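You operate a simulated robot arm through the tools that you are given. There is no shell and no other tool. Be economical: measure what you need, move in short steps, check, and stop when the job is done.

Carry out the task below with a simulated robot arm. There is one attempt and no reset: what you move stays moved.

Task
Unblock the basin: run water to the line, plunge the waste free, let it drain.
Fine: tap off; the cup over the waste, five strokes or more; put the plunger back and watch the water go. Set down upright: basin plunger.

The check looks at the end state, three seconds after you hand in, the way a careful person would. Anything else that was tipped, shoved, dropped, spilled or broken makes it a failure.

Robot
A 6-joint arm with a two-finger parallel gripper, fixed in place. Base frame: the origin is at the foot of the arm, x ahead of it, y to its left, z up; the work surface is at about z = 0.74. Units: m, degrees, N and s.
With the tool pointing down near the work surface it reaches from about 0.2 to 0.64 m from the base axis. Its first joint turns from -66.0 to 66.0 degrees. Payload 2.7 kg.
The TCP is the grasp point between the finger pads, 0.023 m short of the fingertips. In the tool frame z runs along the fingers and y along their closing line. The gripper opens to 0.094 m. The fingers are 0.038 m wide and 0.01 m thick; the gripper's body (0.054 by 0.096 m) begins 0.039 m behind the TCP.
Orientation is that of the tool frame in the base frame, as [roll, pitch, yaw] about the fixed x, y, z axes, in that order (R = Rz(yaw) Ry(pitch) Rx(roll)). With the fingers straight down and closing along the base's y, the tool's x points along the base's -x, its y along +y and its z along -z.

Tools
- The arm moves only by the tool move_arm. Its argument "plan" is a list of rows, each a list of 7 numbers: the shift along the tool's x, y, z in m, then the turn, a rotation vector about the tool's x, y, z in rad, then the gripper command, from -1 (fully open) to 1 (shut), values between in proportion. In form: [[dx, dy, dz, rx, ry, rz, grip], ...]. A call has 1 to 20 rows; each row shifts and turns the commanded pose from where the row before left it, along the tool's axes as they then stand. Each row takes 0.2 s and may step no farther than 0.05 m and 8.6 degrees from the row before; otherwise, or with a gripper value out of range, the whole call is refused. Where a pose cannot be reached the arm comes as near as it can. A force on the tool above 70 N (or 10 N above the force at the start of the call, whichever is more), or a blocked arm, ends the call early, and 0.2 s more pass. Each finger travels about 0.045 m/s and halts on what it meets, pressing with about 20 N; the grip force reading is that of the motor and also rises with nothing between the fingers. The clock runs only during rows and for 0.2 s after the last one: add rows that do not move to give the fingers time. It gives the time, the measured TCP pose, the force on the tool (base axes), the opening and the grip force at its end, in the units of the frame above (readings bear some noise), with the torque about the TCP (base axes, N m) and any sound that the robot's microphone picked up.
- Cameras (640 x 400 px; columns grow to the right, rows downward): "scene" is fixed at [0.0833, -0.4315, 1.4102]; the picture's right is [0.74, -0.67, 0.00], its down [-0.35, -0.38, -0.86] and it looks along [0.57, 0.64, -0.52] (base axes); focal length 311 px, centre (320, 200). "wrist" rides on the gripper at [0.086, 0.016, -0.075] in the tool frame; the picture's right is [-0.18, 0.98, 0.00], its down [-0.58, -0.11, -0.81] and it looks along [-0.79, -0.15, 0.59] (tool axes); focal length 243 px, centre (320, 200). There is no depth. A picture from a camera that has moved, and an enlarged one, comes with that camera's place and axes in the base frame and with its lens.
- snapshot(camera): a new picture of that camera. No time passes.
- enlarge(camera, box): a new picture of the part [left, top, right, bottom] of that camera's present view, enlarged. No time passes.
- hand_in(): hands the job in; it is judged then, once.

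Go step by step. Nothing tells you positions but the pictures and the camera data: compare them with the known pose of the tool, close in by small moves and look again before you grip or let go. The budget is 120 turns and 76 pictures, counting those below and the enlarged ones. Unless the task says otherwise, let go and move clear before handing in, and close with one line.

The tools are called after "Emit:" as a command line: name --pt "numbers of a row" for each row, then --argument value for the rest, lists and objects as JSON in quotes. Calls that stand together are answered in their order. move_arm: Moves the arm, as the interface text tells. Its arguments: {"type":"object","properties":{"plan":{"type":"array","items":{"type":"array","items":{"type":"number"}}}},"required":["plan"]} The other tools are called the same way: snapshot (camera) takes a picture; enlarge (camera, box) takes an enlarged picture of a part of a camera's view; hand_in () hands the job in.

At the start:

```text
t: 0.0
tcp_pos: [0.3542, -0.0608, 1.2705]
ee_rot: [179.9, 0.3, -179.9]
force: [0.9, -0.1, 0.7]
ft_torque: [0.04, 0.0, 0.01]
grip_width: 0.094
gripper_force: 0.1
```

scene: 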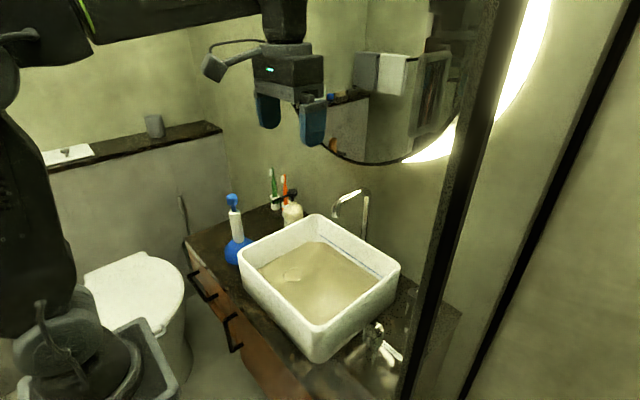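
wrist: 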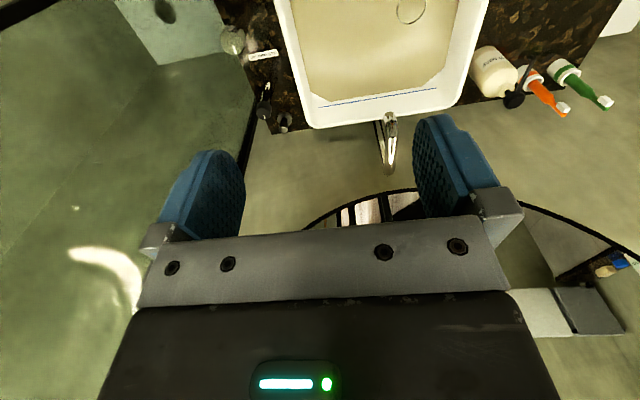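

I see a basin with some water in it, a blue plunger to its left, the tap behind and a tap handle on the right side. I'll look closer before moving.

Emit:
enlarge --camera "scene" --box '[220, 180, 420, 305]'

Emit:
enlarge --camera "scene" --box '[310, 275, 470, 375]'

Emit:
enlarge --camera "wrist" --box '[200, 0, 420, 138]'

```text
3.20 times, centred on (320, 242) of scene
camera zoom: at [0.0833, -0.4315, 1.4102], right [0.74, -0.67, 0.0], down [-0.35, -0.38, -0.86], along [0.57, 0.64, -0.52], focal length 996 px, centre (320, 64)
```

zoom: 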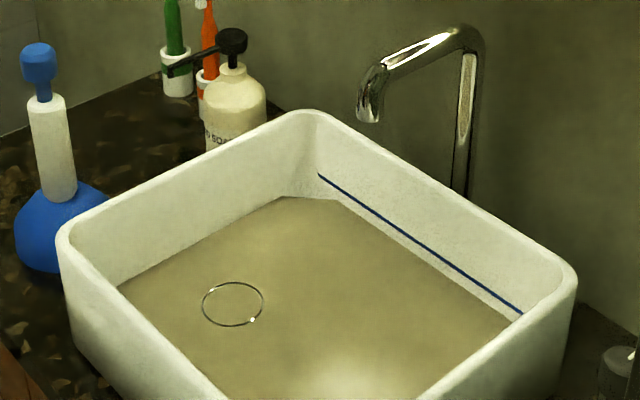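

```text
4.00 times, centred on (390, 325) of scene
camera zoom: at [0.0833, -0.4315, 1.4102], right [0.74, -0.67, 0.0], down [-0.35, -0.38, -0.86], along [0.57, 0.64, -0.52], focal length 1245 px, centre (40, -300)
```

zoom: 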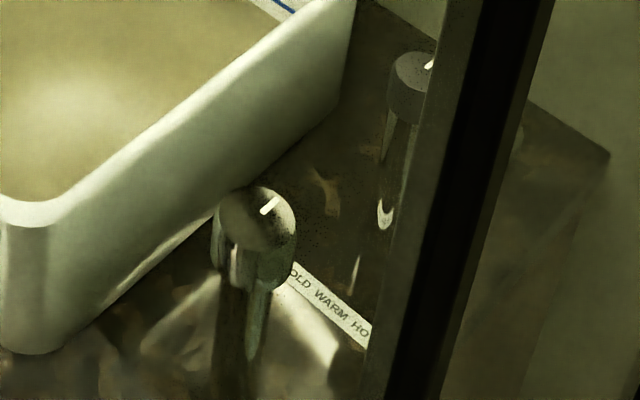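

```text
2.90 times, centred on (310, 69) of wrist
camera zoom: at [0.2661, -0.0466, 1.3457], right [0.18, 0.98, 0.0], down [0.58, -0.11, 0.81], along [0.79, -0.15, -0.59], focal length 703 px, centre (349, 580)
```

zoom: 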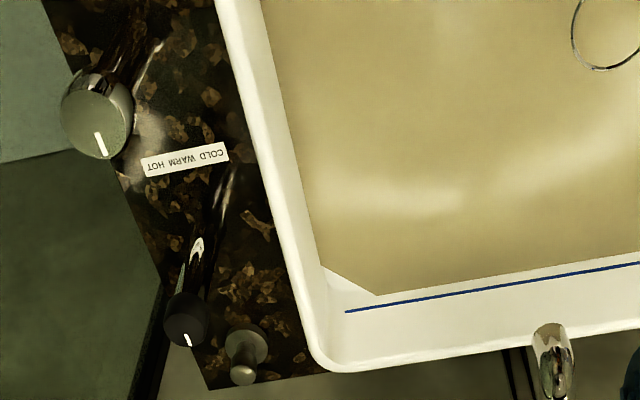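

The knobs sit on the right of the basin (large chrome near (0.41,-0.22), small black near (0.53,-0.22), both top z≈0.90), with a COLD/WARM/HOT label between them. I'll enlarge those from the wrist to tell which is flow.

Emit:
enlarge --camera "wrist" --box '[210, 10, 300, 66]'

Emit:
enlarge --camera "wrist" --box '[230, 70, 320, 140]'

```text
7.11 times, centred on (255, 38) of wrist
camera zoom: at [0.2661, -0.0466, 1.3457], right [0.18, 0.98, 0.0], down [0.58, -0.11, 0.81], along [0.79, -0.15, -0.59], focal length 1725 px, centre (782, 1352)
```

zoom: 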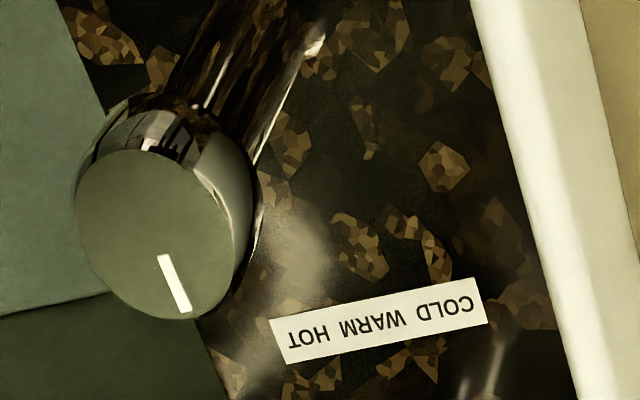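

```text
5.71 times, centred on (275, 105) of wrist
camera zoom: at [0.2661, -0.0466, 1.3457], right [0.18, 0.98, 0.0], down [0.58, -0.11, 0.81], along [0.79, -0.15, -0.59], focal length 1386 px, centre (577, 743)
```

zoom: 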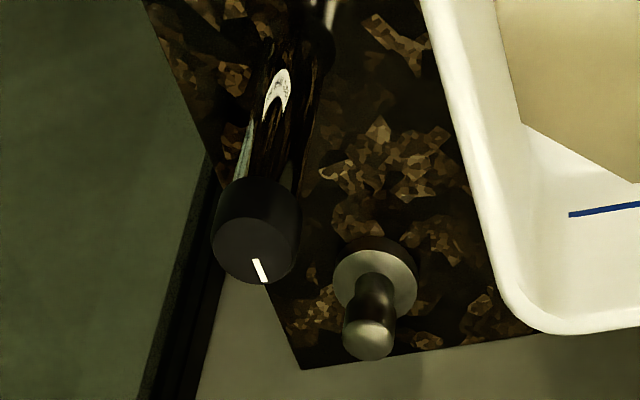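

Label lies just before the black knob, so black is temperature and the chrome knob is flow. There may be a panel at right; I'll turn the wrist camera that way to check clearance.

Emit:
move_arm --pt "0 0 0 0 0 0.14 -1" --pt "0 0 0 0 0 0.14 -1" --pt "0 0 0 0 0 0.14 -1" --pt "0 0 0 0 0 0.14 -1" --pt "0 0 0 0 0 0.14 -1" --pt "0 0 0 0 0 0.14 -1"

Emit:
snapshot --camera "wrist"

Emit:
enlarge --camera "scene" --box '[380, 220, 520, 400]'

```text
t: 1.4
tcp_pos: [0.3535, -0.0607, 1.2685]
ee_rot: [179.8, 0.1, 131.8]
force: [1.3, -0.4, -0.1]
ft_torque: [-0.02, -0.02, -0.01]
grip_width: 0.0942
gripper_force: 0.0
```

```text
68 pictures are left
camera wrist: at [0.3075, 0.0122, 1.3461], right [0.86, 0.52, 0.0], down [0.3, -0.51, 0.81], along [0.42, -0.69, -0.59], focal length 243 px, centre (320, 200)
```

wrist: 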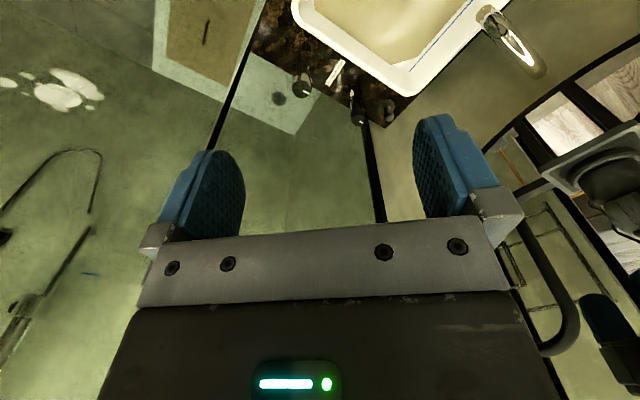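

```text
2.22 times, centred on (450, 310) of scene
camera zoom: at [0.0833, -0.4315, 1.4102], right [0.74, -0.67, 0.0], down [-0.35, -0.38, -0.86], along [0.57, 0.64, -0.52], focal length 691 px, centre (31, -44)
```

zoom: 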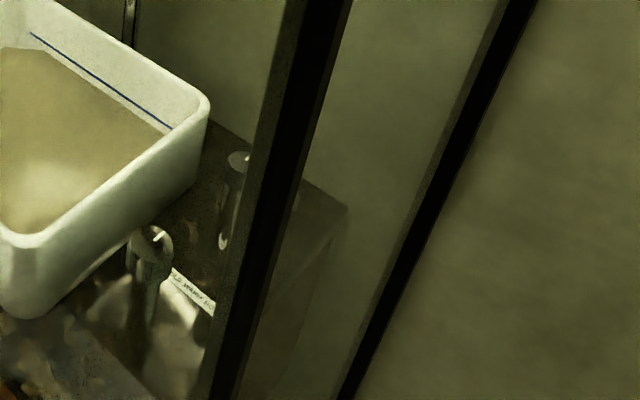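

The glass panel stands at about y≈-0.29, so the diagonal wrist with half-open fingers clears it. I'll move above the chrome flow knob.

Emit:
move_arm --pt "-0.0218 -0.0095 0.04 0 0 0 -0.19" --pt "-0.0218 -0.0095 0.04 0 0 0 -0.19" --pt "-0.0218 -0.0095 0.04 0 0 0 -0.19" --pt "-0.0218 -0.0095 0.04 0 0 0 -0.19" --pt "-0.0218 -0.0095 0.04 0 0 0 -0.19" --pt "-0.0218 -0.0095 0.04 0 0 0 -0.19" --pt "-0.0218 -0.0095 0.04 0 0 0 -0.19"

Emit:
snapshot --camera "wrist"

Emit:
snapshot --camera "scene"

```text
t: 3.0
tcp_pos: [0.4083, -0.2175, 0.9869]
ee_rot: [179.7, 0.2, 131.9]
force: [-1.0, -1.0, 0.2]
ft_torque: [0.01, -0.01, -0.01]
grip_width: 0.0561
gripper_force: 0.1
```

```text
66 pictures are left
camera wrist: at [0.3608, -0.1438, 1.0633], right [0.85, 0.52, 0.0], down [0.3, -0.51, 0.81], along [0.42, -0.69, -0.59], focal length 243 px, centre (320, 200)
```

wrist: 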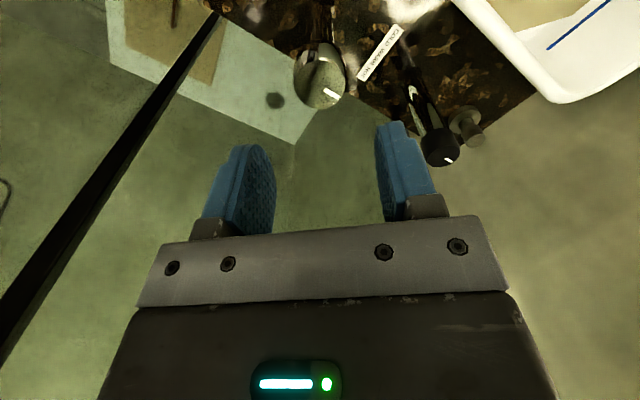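

```text
65 pictures are left
```

scene: 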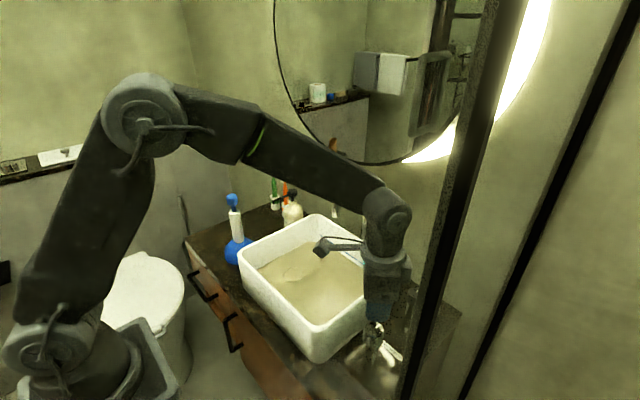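

Knob confirmed directly beneath at (0.406,-0.217). I lower over it and close.

Emit:
move_arm --pt "0 0 0.04 0 0 0 -0.19" --pt "0 0 0.04 0 0 0 -0.19" --pt "0 0 0.02 0 0 0 -0.19" --pt "0 0 0 0 0 0 0.1" --pt "0 0 0 0 0 0 0.4" --pt "0 0 0 0 0 0 0.4"

Emit:
snapshot --camera "wrist"

```text
t: 4.4
tcp_pos: [0.4082, -0.2184, 0.8879]
ee_rot: [179.9, 0.1, 131.9]
force: [-8.0, -8.2, -4.4]
ft_torque: [-0.65, -0.01, 0.04]
grip_width: 0.0389
gripper_force: 44.7
```

```text
64 pictures are left
camera wrist: at [0.3615, -0.145, 0.9642], right [0.85, 0.52, 0.0], down [0.31, -0.51, 0.81], along [0.42, -0.69, -0.59], focal length 243 px, centre (320, 200)
```

wrist: 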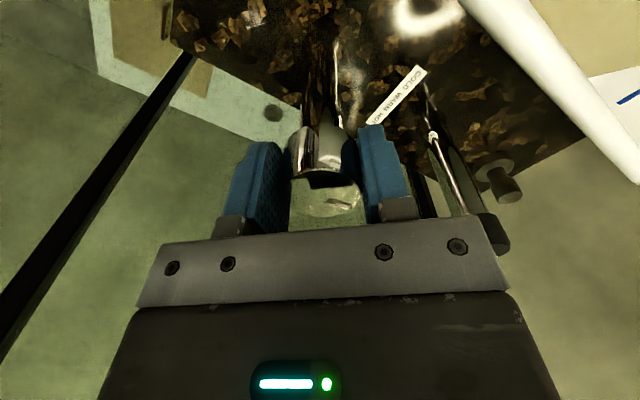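

Gripped (0.039 m) with a side load; I ease 2 mm over and turn counter-clockwise a little, watching the spout.

Emit:
move_arm --pt "0 -0.002 0 0 0 0 0.4" --pt "0 0 0 0 0 -0.13 0.4" --pt "0 0 0 0 0 -0.13 0.4"

Emit:
snapshot --camera "scene"

```text
t: 5.2
tcp_pos: [0.4076, -0.2186, 0.8885]
ee_rot: [179.8, 0.1, 147.0]
force: [14.2, 1.8, -25.3]
ft_torque: [-0.35, 0.19, 0.04]
grip_width: 0.0388
gripper_force: 45.0
```

```text
63 pictures are left
```

scene: 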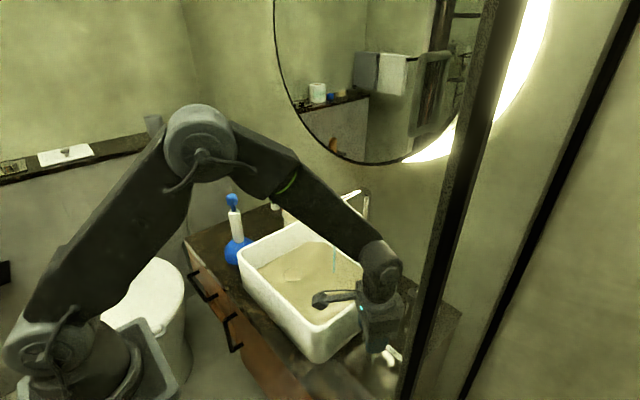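

A thin stream is now running from the spout, so counter-clockwise is on. I'll check the level and flow.

Emit:
move_arm --pt "0 0 0 0 0 -0.13 0.4" --pt "0 0 0 0 0 0 0.4" --pt "0 0 0 0 0 0 0.4" --pt "0 0 0 0 0 0 0.4" --pt "0 0 0 0 0 0 0.4"

Emit:
enlarge --camera "scene" --box '[230, 180, 430, 305]'

```text
t: 6.4
tcp_pos: [0.4059, -0.2184, 0.8881]
ee_rot: [179.9, 0.0, 154.5]
force: [22.5, 10.8, -31.4]
ft_torque: [-0.43, -0.02, 0.05]
grip_width: 0.0385
gripper_force: 44.7
```

```text
3.20 times, centred on (330, 242) of scene
camera zoom: at [0.0843, -0.4314, 1.4102], right [0.74, -0.67, 0.0], down [-0.35, -0.38, -0.86], along [0.57, 0.64, -0.52], focal length 996 px, centre (288, 64)
```

zoom: 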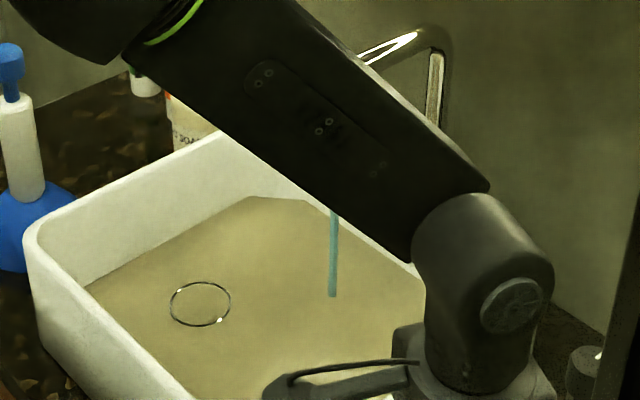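

Water is running steadily. I release the knob and rise so the wrist camera can see the line.

Emit:
move_arm --pt "0 0 0 0 0 0 -0.19" --pt "0 0 0 0 0 0 -0.19" --pt "0 0 0 0 0 0 -0.19" --pt "0 0 -0.04 0 0 0 -0.19" --pt "0 0 -0.04 0 0 0 -0.19" --pt "0 0 -0.04 0 0 -0.13 -0.19" --pt "0 0 0 0 0 -0.13 -0.19"

Emit:
snapshot --camera "wrist"

```text
t: 8.0
tcp_pos: [0.4043, -0.2208, 1.0103]
ee_rot: [179.9, 0.0, 169.3]
force: [-0.3, -0.5, 0.0]
ft_torque: [0.03, 0.01, 0.01]
grip_width: 0.0559
gripper_force: 0.1
```

```text
61 pictures are left
camera wrist: at [0.322, -0.1903, 1.0863], right [0.36, 0.93, 0.0], down [0.55, -0.22, 0.81], along [0.75, -0.29, -0.59], focal length 243 px, centre (320, 200)
```

wrist: 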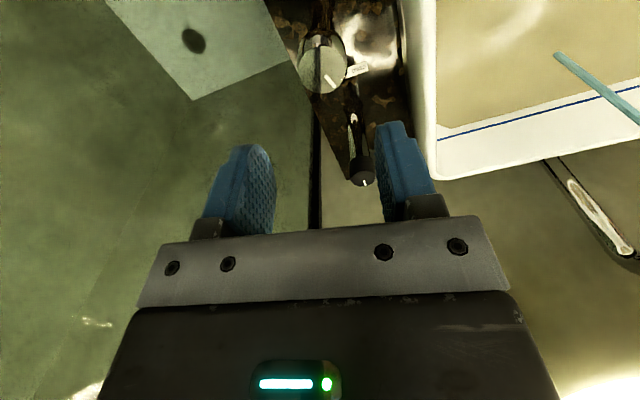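

Emit:
enlarge --camera "wrist" --box '[420, 60, 640, 190]'

Emit:
move_arm --pt "0 0 0 0 0 0 -0.19" --pt "0 0 0 0 0 0 -0.19" --pt "0 0 0 0 0 0 -0.19" --pt "0 0 0 0 0 0 -0.19" --pt "0 0 0 0 0 0 -0.19" --pt "0 0 0 0 0 0 -0.19" --pt "0 0 0 0 0 0 -0.19" --pt "0 0 0 0 0 0 -0.19" --pt "0 0 0 0 0 0 -0.19" --pt "0 0 0 0 0 0 -0.19"

Emit:
enlarge --camera "wrist" --box '[420, 60, 640, 190]'

```text
2.91 times, centred on (530, 125) of wrist
camera zoom: at [0.322, -0.1903, 1.0863], right [0.36, 0.93, 0.0], down [0.55, -0.22, 0.81], along [0.75, -0.29, -0.59], focal length 706 px, centre (-291, 418)
```

zoom: 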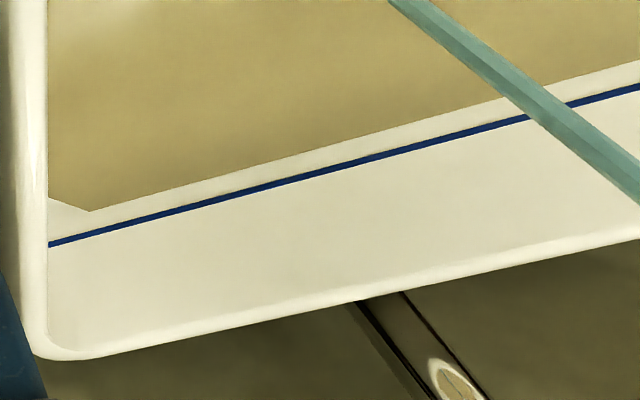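

```text
t: 10.2
tcp_pos: [0.4048, -0.2193, 1.0099]
ee_rot: [180.0, 0.1, 169.1]
force: [-0.2, -0.1, -1.0]
ft_torque: [0.0, -0.02, 0.03]
grip_width: 0.0558
gripper_force: 0.1
```

```text
2.91 times, centred on (530, 125) of wrist
camera zoom: at [0.3221, -0.1901, 1.0858], right [0.37, 0.93, 0.0], down [0.55, -0.22, 0.81], along [0.75, -0.29, -0.59], focal length 706 px, centre (-291, 418)
```

zoom: 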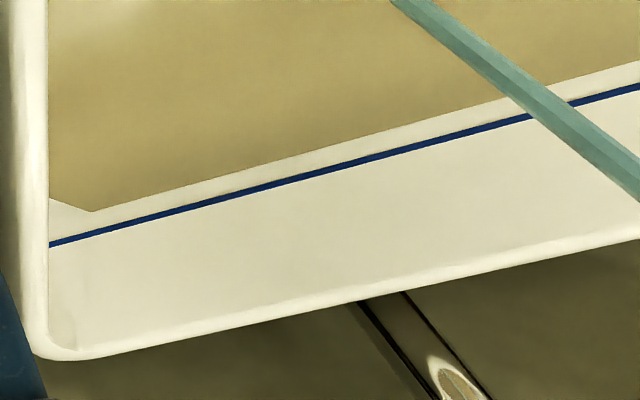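

The level barely rises at this flow, so I'll regrasp and open the knob further.

Emit:
move_arm --pt "0 0 0.01 0 0 0.14 -0.19" --pt "0 0 0.02 0 0 0.14 -0.19" --pt "0 0 0.03 0 0 0.14 -0.19" --pt "0 0 0.03 0 0 0.14 -0.19" --pt "0 0 0.032 0 0 0.14 -0.19" --pt "0 0 0 0 0 0 0.4" --pt "0 0 0 0 0 0 0.4" --pt "0 0 0 0 0 0 0.4"

Emit:
move_arm --pt "0 0 0 0 0 -0.14 0.4" --pt "0 0 0 0 0 -0.14 0.4" --pt "0 0 0 0 0 -0.14 0.4" --pt "0 0 0 0 0 -0.14 0.4" --pt "0 0 0 0 0 -0.14 0.4" --pt "0 0 0 0 0 0 0.4"

Emit:
enlarge --camera "scene" --box '[230, 180, 430, 305]'

```text
t: 12.0
tcp_pos: [0.4091, -0.2183, 0.8862]
ee_rot: [179.6, 0.1, 129.2]
force: [20.8, 25.1, -10.0]
ft_torque: [-0.51, -0.22, 0.06]
grip_width: 0.039
gripper_force: 44.6
```

```text
t: 13.4
tcp_pos: [0.4067, -0.2187, 0.8875]
ee_rot: [179.9, 0.2, 169.3]
force: [26.2, 8.6, -27.6]
ft_torque: [-0.28, 0.15, 0.05]
grip_width: 0.0389
gripper_force: 45.0
```

```text
3.20 times, centred on (330, 242) of scene
camera zoom: at [0.0844, -0.4314, 1.4102], right [0.74, -0.67, 0.0], down [-0.35, -0.38, -0.86], along [0.57, 0.64, -0.52], focal length 996 px, centre (288, 64)
```

zoom: 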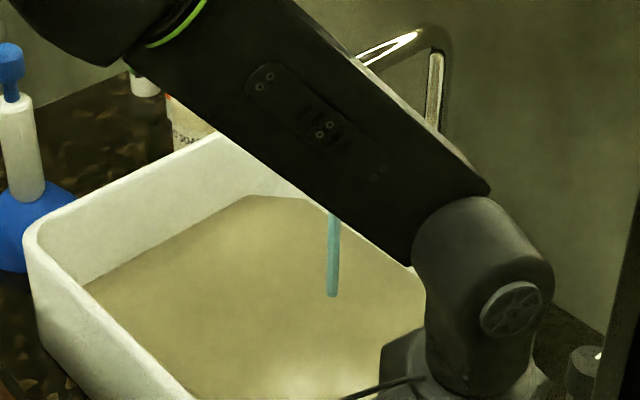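

Emit:
snapshot --camera "wrist"

```text
57 pictures are left
camera wrist: at [0.3236, -0.1897, 0.9628], right [0.36, 0.93, 0.0], down [0.55, -0.21, 0.81], along [0.75, -0.29, -0.59], focal length 243 px, centre (320, 200)
```

wrist: 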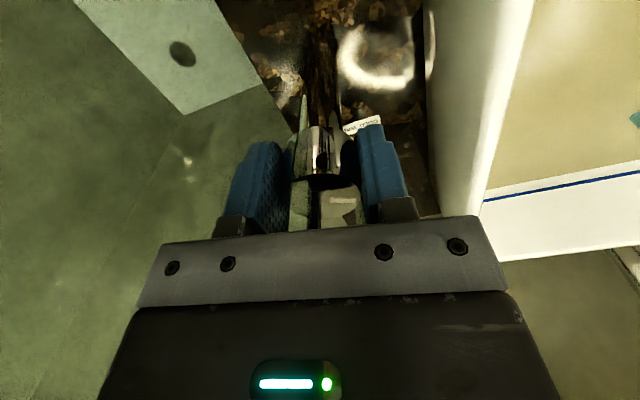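

The line is visible while I hold the knob, so I can hold and watch the level.

Emit:
enlarge --camera "wrist" --box '[480, 140, 640, 240]'

Emit:
move_arm --pt "0 0 0 0 0 0 0.4" --pt "0 0 0 0 0 0 0.4" --pt "0 0 0 0 0 0 0.4" --pt "0 0 0 0 0 0 0.4" --pt "0 0 0 0 0 0 0.4" --pt "0 0 0 0 0 0 0.4" --pt "0 0 0 0 0 0 0.4" --pt "0 0 0 0 0 0 0.4" --pt "0 0 0 0 0 0 0.4" --pt "0 0 0 0 0 0 0.4"

Emit:
enlarge --camera "wrist" --box '[480, 140, 640, 240]'

```text
4.00 times, centred on (560, 190) of wrist
camera zoom: at [0.3236, -0.1897, 0.9628], right [0.36, 0.93, 0.0], down [0.55, -0.21, 0.81], along [0.75, -0.29, -0.59], focal length 970 px, centre (-640, 240)
```

zoom: 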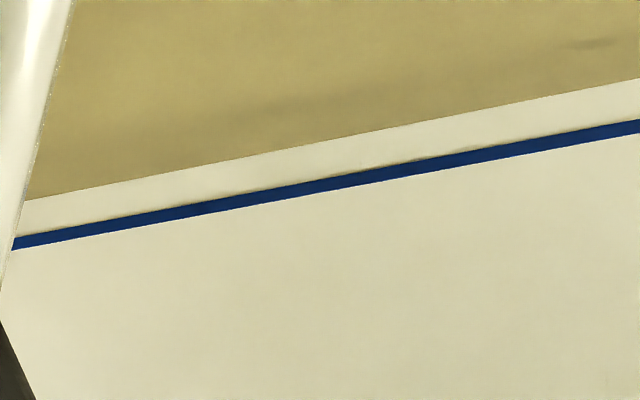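

```text
t: 15.6
tcp_pos: [0.4066, -0.2204, 0.8869]
ee_rot: [179.9, 0.2, 169.2]
force: [22.7, 11.0, -30.1]
ft_torque: [-0.37, -0.36, 0.06]
grip_width: 0.0383
gripper_force: 45.1
```

```text
4.00 times, centred on (560, 190) of wrist
camera zoom: at [0.3236, -0.1895, 0.9629], right [0.36, 0.93, 0.0], down [0.55, -0.22, 0.81], along [0.75, -0.29, -0.59], focal length 970 px, centre (-640, 240)
```

zoom: 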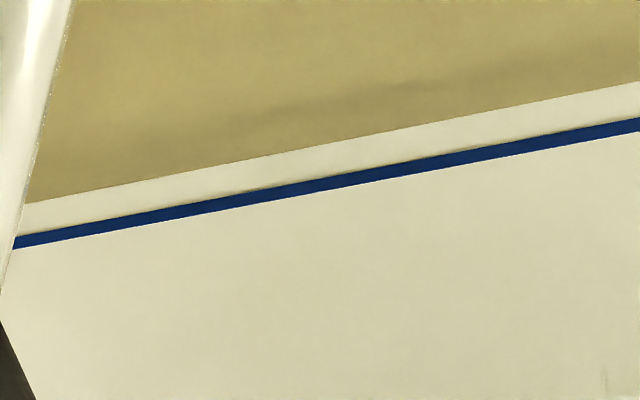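

Rising about 4 px per 2 s with about 38 px to go. I'll wait about 13 s and check.

Emit:
move_arm --pt "0 0 0 0 0 0 0.4" --pt "0 0 0 0 0 0 0.4" --pt "0 0 0 0 0 0 0.4" --pt "0 0 0 0 0 0 0.4" --pt "0 0 0 0 0 0 0.4" --pt "0 0 0 0 0 0 0.4" --pt "0 0 0 0 0 0 0.4" --pt "0 0 0 0 0 0 0.4" --pt "0 0 0 0 0 0 0.4" --pt "0 0 0 0 0 0 0.4" --pt "0 0 0 0 0 0 0.4" --pt "0 0 0 0 0 0 0.4" --pt "0 0 0 0 0 0 0.4" --pt "0 0 0 0 0 0 0.4" --pt "0 0 0 0 0 0 0.4" --pt "0 0 0 0 0 0 0.4" --pt "0 0 0 0 0 0 0.4" --pt "0 0 0 0 0 0 0.4" --pt "0 0 0 0 0 0 0.4" --pt "0 0 0 0 0 0 0.4"

Emit:
move_arm --pt "0 0 0 0 0 0 0.4" --pt "0 0 0 0 0 0 0.4" --pt "0 0 0 0 0 0 0.4" --pt "0 0 0 0 0 0 0.4" --pt "0 0 0 0 0 0 0.4" --pt "0 0 0 0 0 0 0.4" --pt "0 0 0 0 0 0 0.4" --pt "0 0 0 0 0 0 0.4" --pt "0 0 0 0 0 0 0.4" --pt "0 0 0 0 0 0 0.4" --pt "0 0 0 0 0 0 0.4" --pt "0 0 0 0 0 0 0.4" --pt "0 0 0 0 0 0 0.4" --pt "0 0 0 0 0 0 0.4" --pt "0 0 0 0 0 0 0.4" --pt "0 0 0 0 0 0 0.4" --pt "0 0 0 0 0 0 0.4" --pt "0 0 0 0 0 0 0.4" --pt "0 0 0 0 0 0 0.4" --pt "0 0 0 0 0 0 0.4"

Emit:
enlarge --camera "wrist" --box '[480, 140, 640, 240]'

```text
t: 19.8
tcp_pos: [0.4068, -0.2183, 0.8867]
ee_rot: [179.9, 0.2, 169.2]
force: [21.4, 10.5, -29.8]
ft_torque: [-0.32, -0.13, 0.04]
grip_width: 0.0387
gripper_force: 45.0
```

```text
t: 24.0
tcp_pos: [0.4053, -0.2186, 0.8875]
ee_rot: [179.9, 0.2, 169.2]
force: [21.4, 11.2, -29.1]
ft_torque: [-0.28, -0.07, 0.04]
grip_width: 0.0387
gripper_force: 44.9
```

```text
4.00 times, centred on (560, 190) of wrist
camera zoom: at [0.3236, -0.1895, 0.9631], right [0.36, 0.93, 0.0], down [0.55, -0.22, 0.81], along [0.75, -0.29, -0.59], focal length 970 px, centre (-640, 240)
```

zoom: 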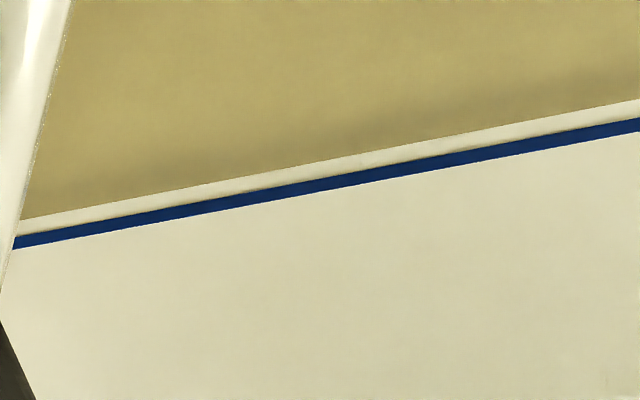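

At 2.3 px/s, about 10 s to the line's centre. I'll wait 8.4 s, then shut.

Emit:
move_arm --pt "0 0 0 0 0 0 0.4" --pt "0 0 0 0 0 0 0.4" --pt "0 0 0 0 0 0 0.4" --pt "0 0 0 0 0 0 0.4" --pt "0 0 0 0 0 0 0.4" --pt "0 0 0 0 0 0 0.4" --pt "0 0 0 0 0 0 0.4" --pt "0 0 0 0 0 0 0.4" --pt "0 0 0 0 0 0 0.4" --pt "0 0 0 0 0 0 0.4" --pt "0 0 0 0 0 0 0.4" --pt "0 0 0 0 0 0 0.4" --pt "0 0 0 0 0 0 0.4" --pt "0 0 0 0 0 0 0.4" --pt "0 0 0 0 0 0 0.4" --pt "0 0 0 0 0 0 0.4" --pt "0 0 0 0 0 0 0.4" --pt "0 0 0 0 0 0 0.4" --pt "0 0 0 0 0 0 0.4" --pt "0 0 0 0 0 0 0.4"

Emit:
move_arm --pt "0 0 0 0 0 0 0.4" --pt "0 0 0 0 0 0 0.4" --pt "0 0 0 0 0 0 0.4" --pt "0 0 0 0 0 0 0.4" --pt "0 0 0 0 0 0 0.4" --pt "0 0 0 0 0 0 0.4" --pt "0 0 0 0 0 0 0.4" --pt "0 0 0 0 0 0 0.4" --pt "0 0 0 0 0 0 0.4" --pt "0 0 0 0 0 0 0.4" --pt "0 0 0 0 0 0 0.4" --pt "0 0 0 0 0 0 0.4" --pt "0 0 0 0 0 0 0.4" --pt "0 0 0 0 0 0 0.4" --pt "0 0 0 0 0 0 0.4" --pt "0 0 0 0 0 0 0.4" --pt "0 0 0 0 0 0 0.4" --pt "0 0 0 0 0 0 0.4" --pt "0 0 0 0 0 0 0.4" --pt "0 0 0 0 0 0 0.4"

Emit:
enlarge --camera "wrist" --box '[480, 140, 640, 240]'

```text
t: 28.2
tcp_pos: [0.4071, -0.2188, 0.8861]
ee_rot: [179.9, 0.2, 169.1]
force: [22.1, 10.3, -28.1]
ft_torque: [-0.28, -0.03, 0.05]
grip_width: 0.0385
gripper_force: 45.0
```

```text
t: 32.4
tcp_pos: [0.4058, -0.2197, 0.8851]
ee_rot: [179.9, 0.3, 169.2]
force: [21.8, 10.7, -27.6]
ft_torque: [-0.32, -0.06, 0.03]
grip_width: 0.0388
gripper_force: 44.6
```

```text
4.00 times, centred on (560, 190) of wrist
camera zoom: at [0.3235, -0.1895, 0.9632], right [0.36, 0.93, 0.0], down [0.55, -0.22, 0.81], along [0.75, -0.29, -0.59], focal length 970 px, centre (-640, 240)
```

zoom: 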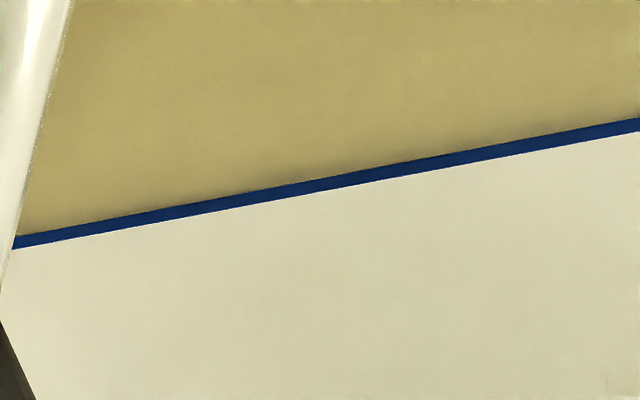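

The water meets the line now; I turn the knob clockwise, back to off.

Emit:
move_arm --pt "0 0 0 0 0 0.12 0.4" --pt "0 0 0 0 0 0.14 0.4" --pt "0 0 0 0 0 0.14 0.4" --pt "0 0 0 0 0 0.14 0.4" --pt "0 0 0 0 0 0.14 0.4" --pt "0 0 0 0 0 0.14 0.4" --pt "0 0 0 0 0 0.14 0.4" --pt "0 0 0 0 0 0.12 0.4"

Emit:
snapshot --camera "scene"

Emit:
snapshot --camera "wrist"

```text
t: 34.2
tcp_pos: [0.409, -0.2167, 0.8871]
ee_rot: [179.7, 0.2, 107.4]
force: [36.2, 23.1, -30.8]
ft_torque: [-0.65, 0.74, 0.13]
grip_width: 0.0384
gripper_force: 45.2
```

```text
52 pictures are left
```

scene: 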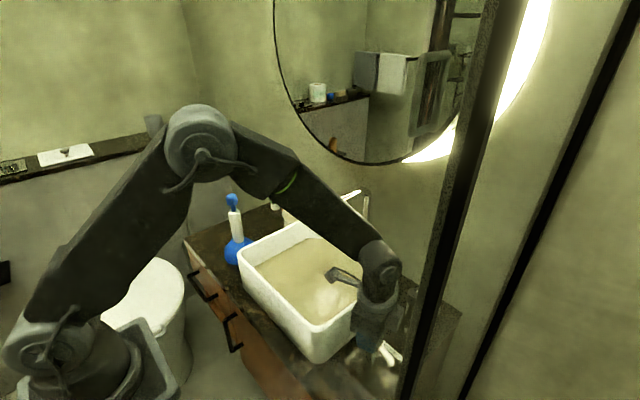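

```text
51 pictures are left
camera wrist: at [0.3972, -0.1315, 0.9636], right [0.99, 0.12, 0.01], down [0.07, -0.59, 0.81], along [0.1, -0.8, -0.59], focal length 243 px, centre (320, 200)
```

wrist: 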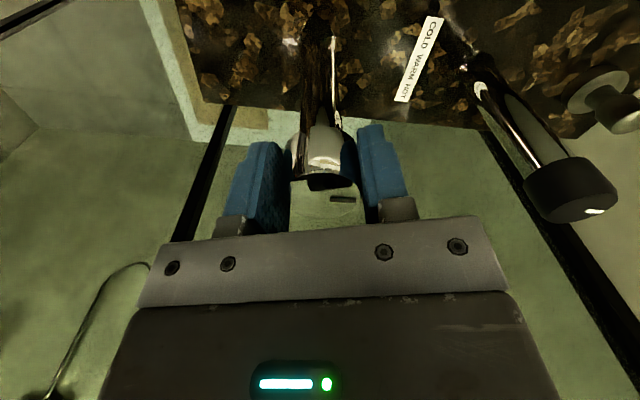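

The stream is gone and the pointer lies along +x again. I release, lift, and look back toward the basin.

Emit:
move_arm --pt "0 0 0 0 0 0 -0.19" --pt "0 0 0 0 0 0 -0.19" --pt "0 0 0 0 0 0 -0.19" --pt "0 0 -0.04 0 0 0 -0.19" --pt "0 0 -0.04 0 0 0 -0.19" --pt "0 0 -0.04 0 0 -0.14 -0.19" --pt "0 0 -0.04 0 0 -0.14 -0.19" --pt "0 0 -0.04 0 0 -0.14 -0.19" --pt "0 0 0 0 0 -0.14 -0.19" --pt "0 0 0 0 0 -0.14 -0.19" --pt "0 0 0 0 0 -0.14 -0.19" --pt "0 0 0 0 0 -0.14 -0.19" --pt "0 0 0 0 0 -0.14 -0.19" --pt "0 0 0 0 0 -0.14 -0.19"

Emit:
snapshot --camera "wrist"

Emit:
snapshot --camera "scene"

```text
t: 37.2
tcp_pos: [0.4042, -0.2204, 1.0877]
ee_rot: [180.0, 0.0, 179.6]
force: [0.5, 0.0, 0.4]
ft_torque: [-0.03, 0.05, -0.01]
grip_width: 0.0559
gripper_force: 0.1
```

```text
50 pictures are left
camera wrist: at [0.3175, -0.2051, 1.164], right [0.19, 0.98, 0.0], down [0.58, -0.11, 0.81], along [0.79, -0.15, -0.59], focal length 243 px, centre (320, 200)
```

wrist: 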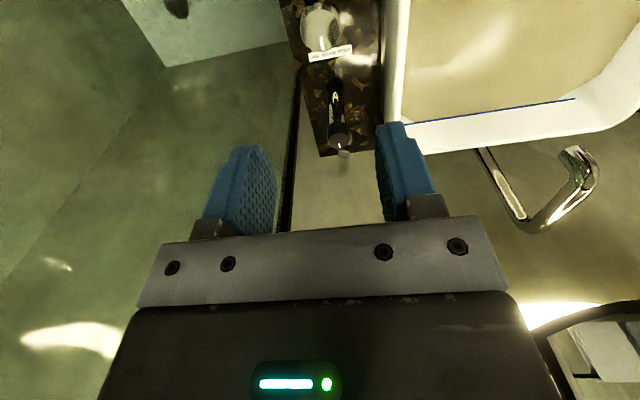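

```text
49 pictures are left
```

scene: 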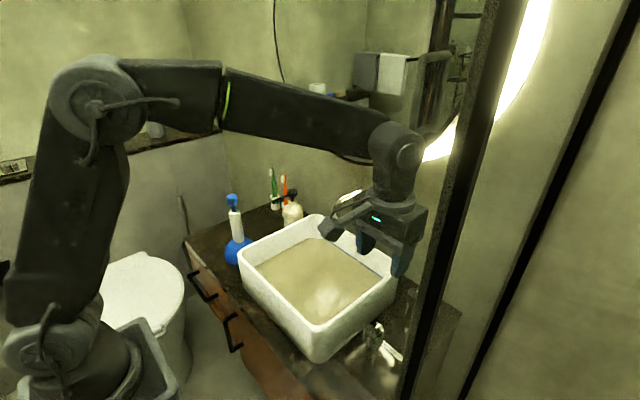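

Emit:
enlarge --camera "wrist" --box '[380, 60, 640, 222]'

Emit:
enlarge --camera "wrist" --box '[280, 0, 400, 75]'

```text
2.46 times, centred on (510, 141) of wrist
camera zoom: at [0.3175, -0.2051, 1.164], right [0.19, 0.98, 0.0], down [0.58, -0.11, 0.81], along [0.79, -0.15, -0.59], focal length 597 px, centre (-148, 345)
```

zoom: 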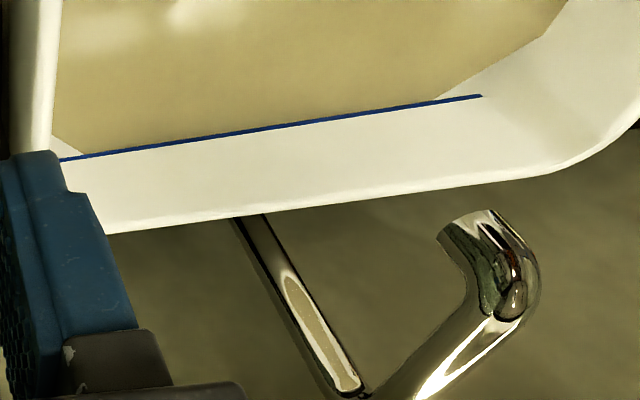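

```text
5.33 times, centred on (340, 38) of wrist
camera zoom: at [0.3175, -0.2051, 1.164], right [0.19, 0.98, 0.0], down [0.58, -0.11, 0.81], along [0.79, -0.15, -0.59], focal length 1294 px, centre (213, 1067)
```

zoom: 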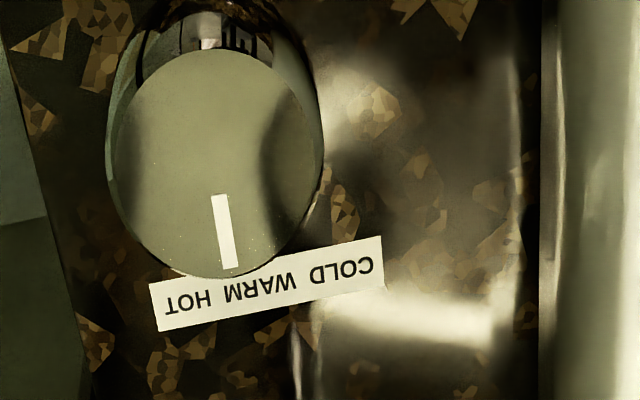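

The level is on the line and the tap is off. From earlier views the waste is near (0.45, 0.095), floor z≈0.78. Next I go look at the plunger near (0.40, 0.32).

Emit:
move_arm --pt "0.008 0.0467 -0.007 0 0 0 -0.4" --pt "0.008 0.0467 -0.007 0 0 0 -0.4" --pt "0.008 0.0467 -0.007 0 0 0 -0.4" --pt "0.008 0.0467 -0.007 0 0 0 -0.4" --pt "0.008 0.0467 -0.007 0 0 0 -0.4" --pt "0.008 0.0467 -0.007 0 0 0 -0.4" --pt "0.008 0.0467 -0.007 0 0 0 -0.4" --pt "0.008 0.0467 -0.007 0 0 0 -0.4" --pt "0.008 0.0467 -0.007 0 0 0 -0.4" --pt "0 0.04 0 0 0 0 -0.4"

Emit:
snapshot --camera "wrist"

Emit:
snapshot --camera "scene"

```text
t: 39.4
tcp_pos: [0.3366, 0.2413, 1.1503]
ee_rot: [179.9, 0.2, 179.5]
force: [0.3, 0.2, -0.1]
ft_torque: [0.03, -0.01, 0.03]
grip_width: 0.0662
gripper_force: 0.0
```

```text
46 pictures are left
camera wrist: at [0.2484, 0.2553, 1.2256], right [0.19, 0.98, 0.0], down [0.58, -0.12, 0.81], along [0.79, -0.16, -0.59], focal length 243 px, centre (320, 200)
```

wrist: 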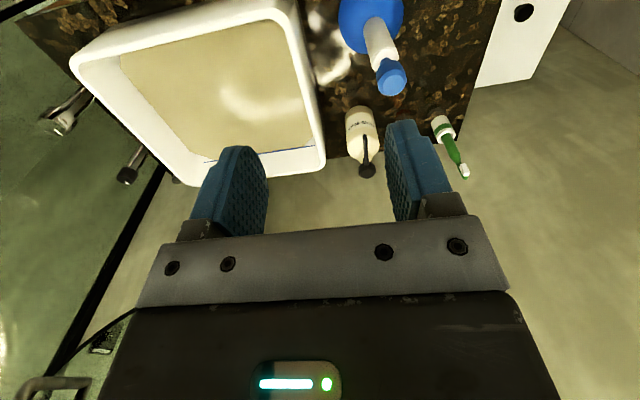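

```text
45 pictures are left
```

scene: 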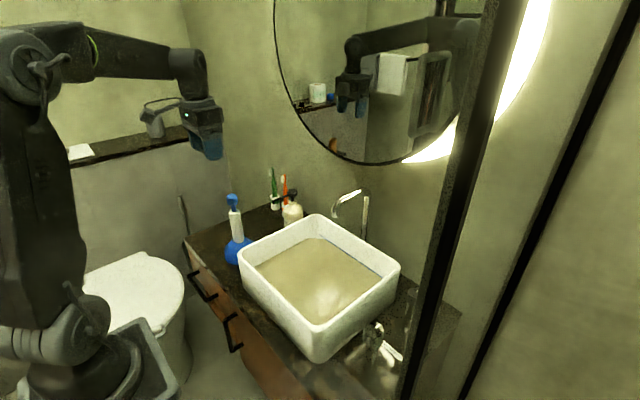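

Emit:
enlarge --camera "scene" --box '[200, 180, 280, 270]'

Emit:
enlarge --camera "wrist" --box '[300, 0, 480, 112]'

```text
4.44 times, centred on (240, 225) of scene
camera zoom: at [0.0833, -0.4315, 1.4102], right [0.74, -0.67, 0.0], down [-0.35, -0.38, -0.86], along [0.57, 0.64, -0.52], focal length 1383 px, centre (676, 89)
```

zoom: 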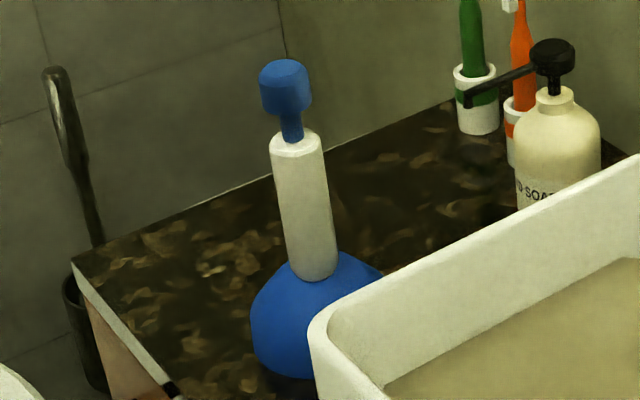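

```text
3.56 times, centred on (390, 56) of wrist
camera zoom: at [0.2484, 0.2553, 1.2256], right [0.19, 0.98, 0.0], down [0.58, -0.12, 0.81], along [0.79, -0.16, -0.59], focal length 863 px, centre (71, 712)
```

zoom: 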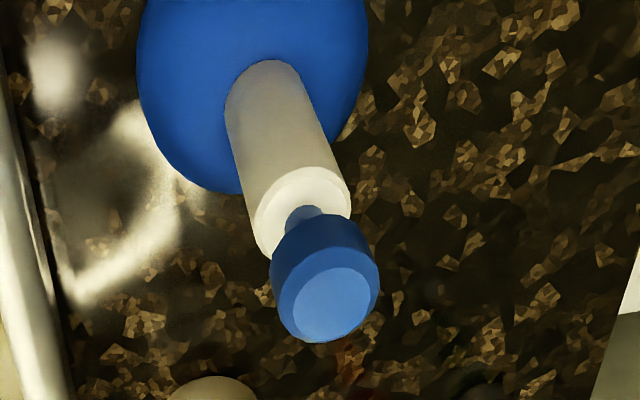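

Plunger axis at (0.405, 0.306), knob top z≈0.958. I move above it.

Emit:
move_arm --pt "-0.0171 0.0162 0.035 0 0 0 -0.4" --pt "-0.0171 0.0162 0.035 0 0 0 -0.4" --pt "-0.0171 0.0162 0.035 0 0 0 -0.4" --pt "-0.0171 0.0162 0.035 0 0 0 -0.4" --pt "0 0 0 0 0 0 -0.4"

Emit:
snapshot --camera "wrist"

Emit:
enlarge --camera "scene" --box '[190, 130, 290, 270]'

```text
t: 40.6
tcp_pos: [0.4068, 0.3042, 1.0116]
ee_rot: [179.8, 0.2, 179.5]
force: [0.8, 0.4, 0.0]
ft_torque: [0.01, -0.01, 0.04]
grip_width: 0.0656
gripper_force: 0.1
```

```text
42 pictures are left
camera wrist: at [0.32, 0.3193, 1.088], right [0.19, 0.98, 0.0], down [0.58, -0.12, 0.81], along [0.79, -0.15, -0.59], focal length 243 px, centre (320, 200)
```

wrist: 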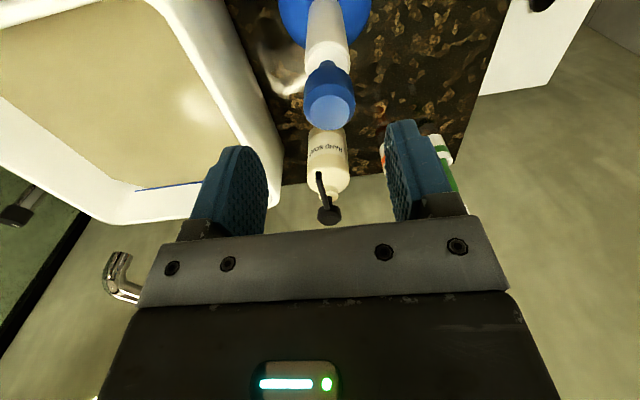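

```text
2.86 times, centred on (240, 200) of scene
camera zoom: at [0.0834, -0.4315, 1.4102], right [0.74, -0.67, 0.0], down [-0.35, -0.38, -0.86], along [0.57, 0.64, -0.52], focal length 889 px, centre (549, 200)
```

zoom: 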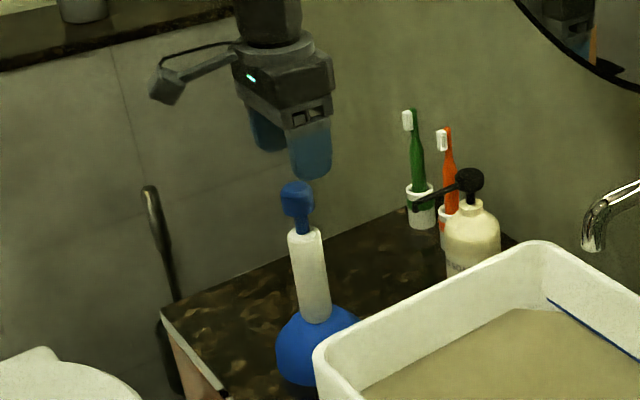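

Aligned within millimetres; correcting slightly, then lowering around the knob and closing.

Emit:
move_arm --pt "0.0025 0.0035 0.01 0 0 0 -0.4" --pt "0 0 0.03 0 0 0 -0.4" --pt "0 0 0.03 0 0 0 -0.4" --pt "0 0 0.017 0 0 0 -0.4" --pt "0 0 0 0 0 0 -0.4"

Emit:
snapshot --camera "wrist"

Emit:
enlarge --camera "scene" --box '[190, 130, 290, 270]'

```text
t: 41.8
tcp_pos: [0.4032, 0.3088, 0.9241]
ee_rot: [179.9, 0.2, 179.5]
force: [0.5, 0.2, 0.1]
ft_torque: [-0.01, -0.01, -0.01]
grip_width: 0.0655
gripper_force: 0.0
```

```text
40 pictures are left
camera wrist: at [0.3168, 0.323, 1.0], right [0.19, 0.98, 0.0], down [0.58, -0.12, 0.81], along [0.79, -0.15, -0.59], focal length 243 px, centre (320, 200)
```

wrist: 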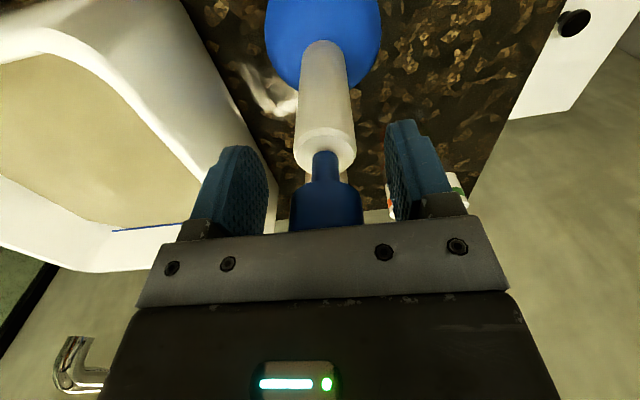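

```text
2.86 times, centred on (240, 200) of scene
camera zoom: at [0.0833, -0.4315, 1.4102], right [0.74, -0.67, 0.0], down [-0.35, -0.38, -0.86], along [0.57, 0.64, -0.52], focal length 889 px, centre (549, 200)
```

zoom: 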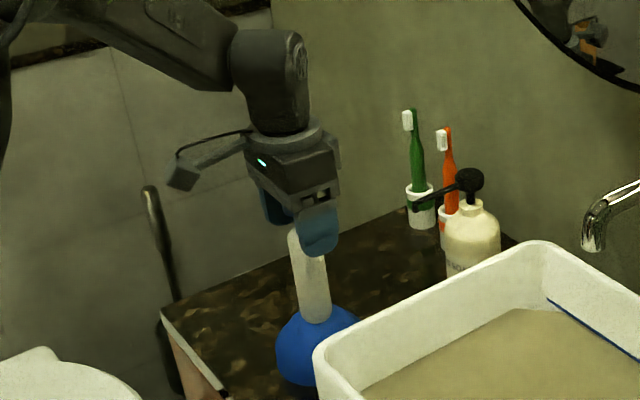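

Emit:
move_arm --pt "0 0 0 0 0 0 0.1" --pt "0 0 0 0 0 0 0.5" --pt "0 0 0 0 0 0 0.6" --pt "0 0 0 0 0 0 0.6"

Emit:
move_arm --pt "0 0 -0.01 0 0 0 0.6" --pt "0 0 -0.02 0 0 0 0.6" --pt "0 0 -0.02 0 0 0 0.6" --pt "0 0 0 0 0 0 0.6"

Emit:
snapshot --camera "wrist"

Emit:
enlarge --camera "scene" --box '[190, 130, 290, 270]'

```text
t: 42.8
tcp_pos: [0.4039, 0.3101, 0.9248]
ee_rot: [179.8, 0.2, 179.5]
force: [0.2, 2.1, 1.8]
ft_torque: [0.07, -0.08, -0.01]
grip_width: 0.0331
gripper_force: 19.8
```

```text
t: 43.8
tcp_pos: [0.4044, 0.31, 0.9748]
ee_rot: [180.0, 0.2, 179.5]
force: [-0.4, -0.5, -2.5]
ft_torque: [-0.03, -0.03, 0.03]
grip_width: 0.033
gripper_force: 19.2
```

```text
38 pictures are left
camera wrist: at [0.3169, 0.324, 1.0508], right [0.19, 0.98, 0.0], down [0.58, -0.11, 0.81], along [0.79, -0.16, -0.59], focal length 243 px, centre (320, 200)
```

wrist: 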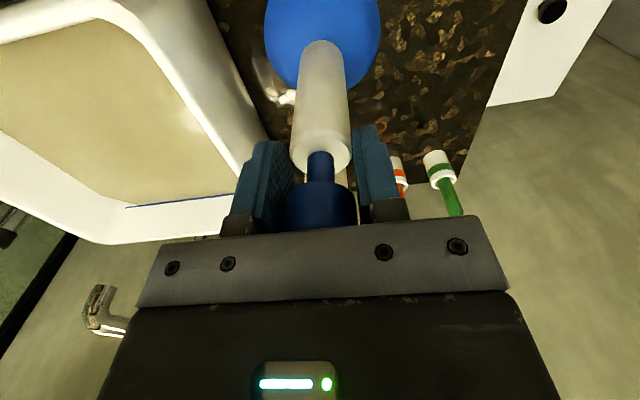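

```text
2.86 times, centred on (240, 200) of scene
camera zoom: at [0.0834, -0.4315, 1.4102], right [0.74, -0.67, 0.0], down [-0.35, -0.38, -0.86], along [0.57, 0.64, -0.52], focal length 889 px, centre (549, 200)
```

zoom: 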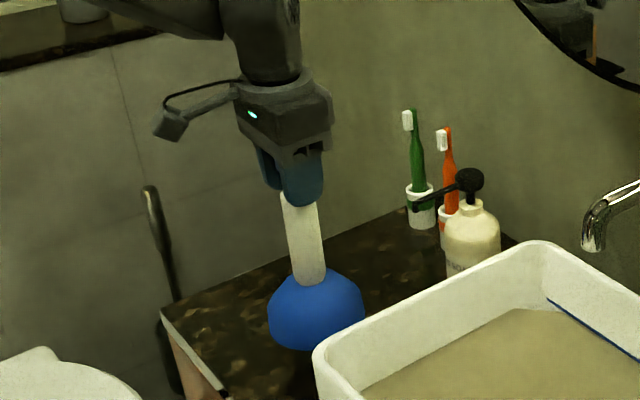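

Held; the plunger's foot is 0.185 below the TCP. I lift it above the rim and carry it over the waste.

Emit:
move_arm --pt "0 0 -0.04 0 0 0 0.6" --pt "0 0 -0.04 0 0 0 0.6" --pt "0 0 -0.04 0 0 0 0.6" --pt "0 0 -0.04 0 0 0 0.6" --pt "-0.0094 -0.043 0 0 0 0 0.6" --pt "-0.0094 -0.043 0 0 0 0 0.6" --pt "-0.0094 -0.043 0 0 0 0 0.6" --pt "-0.0094 -0.043 0 0 0 0 0.6" --pt "-0.0094 -0.043 0 0 0 0 0.6" --pt "0 0 0 0 0 0 0.6"

Emit:
snapshot --camera "scene"

Emit:
snapshot --camera "wrist"

```text
t: 46.0
tcp_pos: [0.4505, 0.0926, 1.1354]
ee_rot: [179.8, 0.3, 179.6]
force: [0.6, 0.1, -2.7]
ft_torque: [-0.01, 0.03, 0.0]
grip_width: 0.0334
gripper_force: 20.2
```

```text
36 pictures are left
```

scene: 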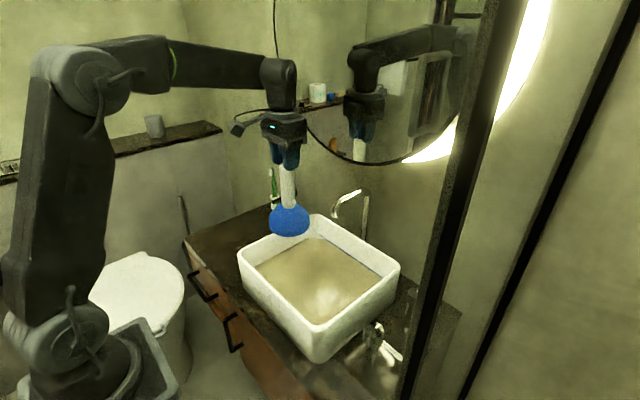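

```text
35 pictures are left
camera wrist: at [0.3624, 0.1081, 1.211], right [0.19, 0.98, 0.0], down [0.58, -0.11, 0.81], along [0.79, -0.15, -0.59], focal length 243 px, centre (320, 200)
```

wrist: 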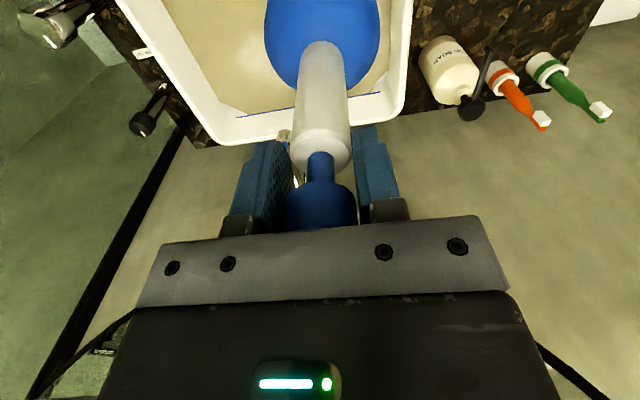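

Over the waste. I lower gently to just above the floor.

Emit:
move_arm --pt "0 0 0.025 0 0 0 0.6" --pt "0 0 0.025 0 0 0 0.6" --pt "0 0 0.02 0 0 0 0.6" --pt "0 0 0.015 0 0 0 0.6" --pt "0 0 0.015 0 0 0 0.6" --pt "0 0 0.015 0 0 0 0.6" --pt "0 0 0.015 0 0 0 0.6" --pt "0 0 0.015 0 0 0 0.6" --pt "0 0 0 0 0 0 0.6"

Emit:
enlarge --camera "scene" --box '[220, 180, 420, 305]'

```text
t: 48.0
tcp_pos: [0.4487, 0.0944, 0.9891]
ee_rot: [179.9, 0.3, 179.5]
force: [-0.3, 0.3, -2.1]
ft_torque: [0.05, 0.02, 0.02]
grip_width: 0.0335
gripper_force: 20.5
```

```text
3.20 times, centred on (320, 242) of scene
camera zoom: at [0.0834, -0.4315, 1.4102], right [0.74, -0.67, 0.0], down [-0.35, -0.38, -0.86], along [0.57, 0.64, -0.52], focal length 996 px, centre (320, 64)
```

zoom: 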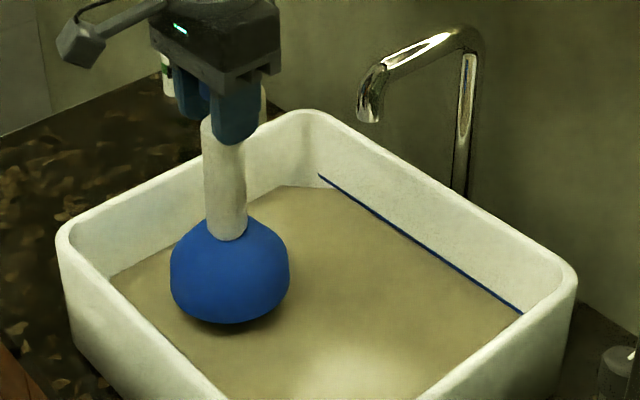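

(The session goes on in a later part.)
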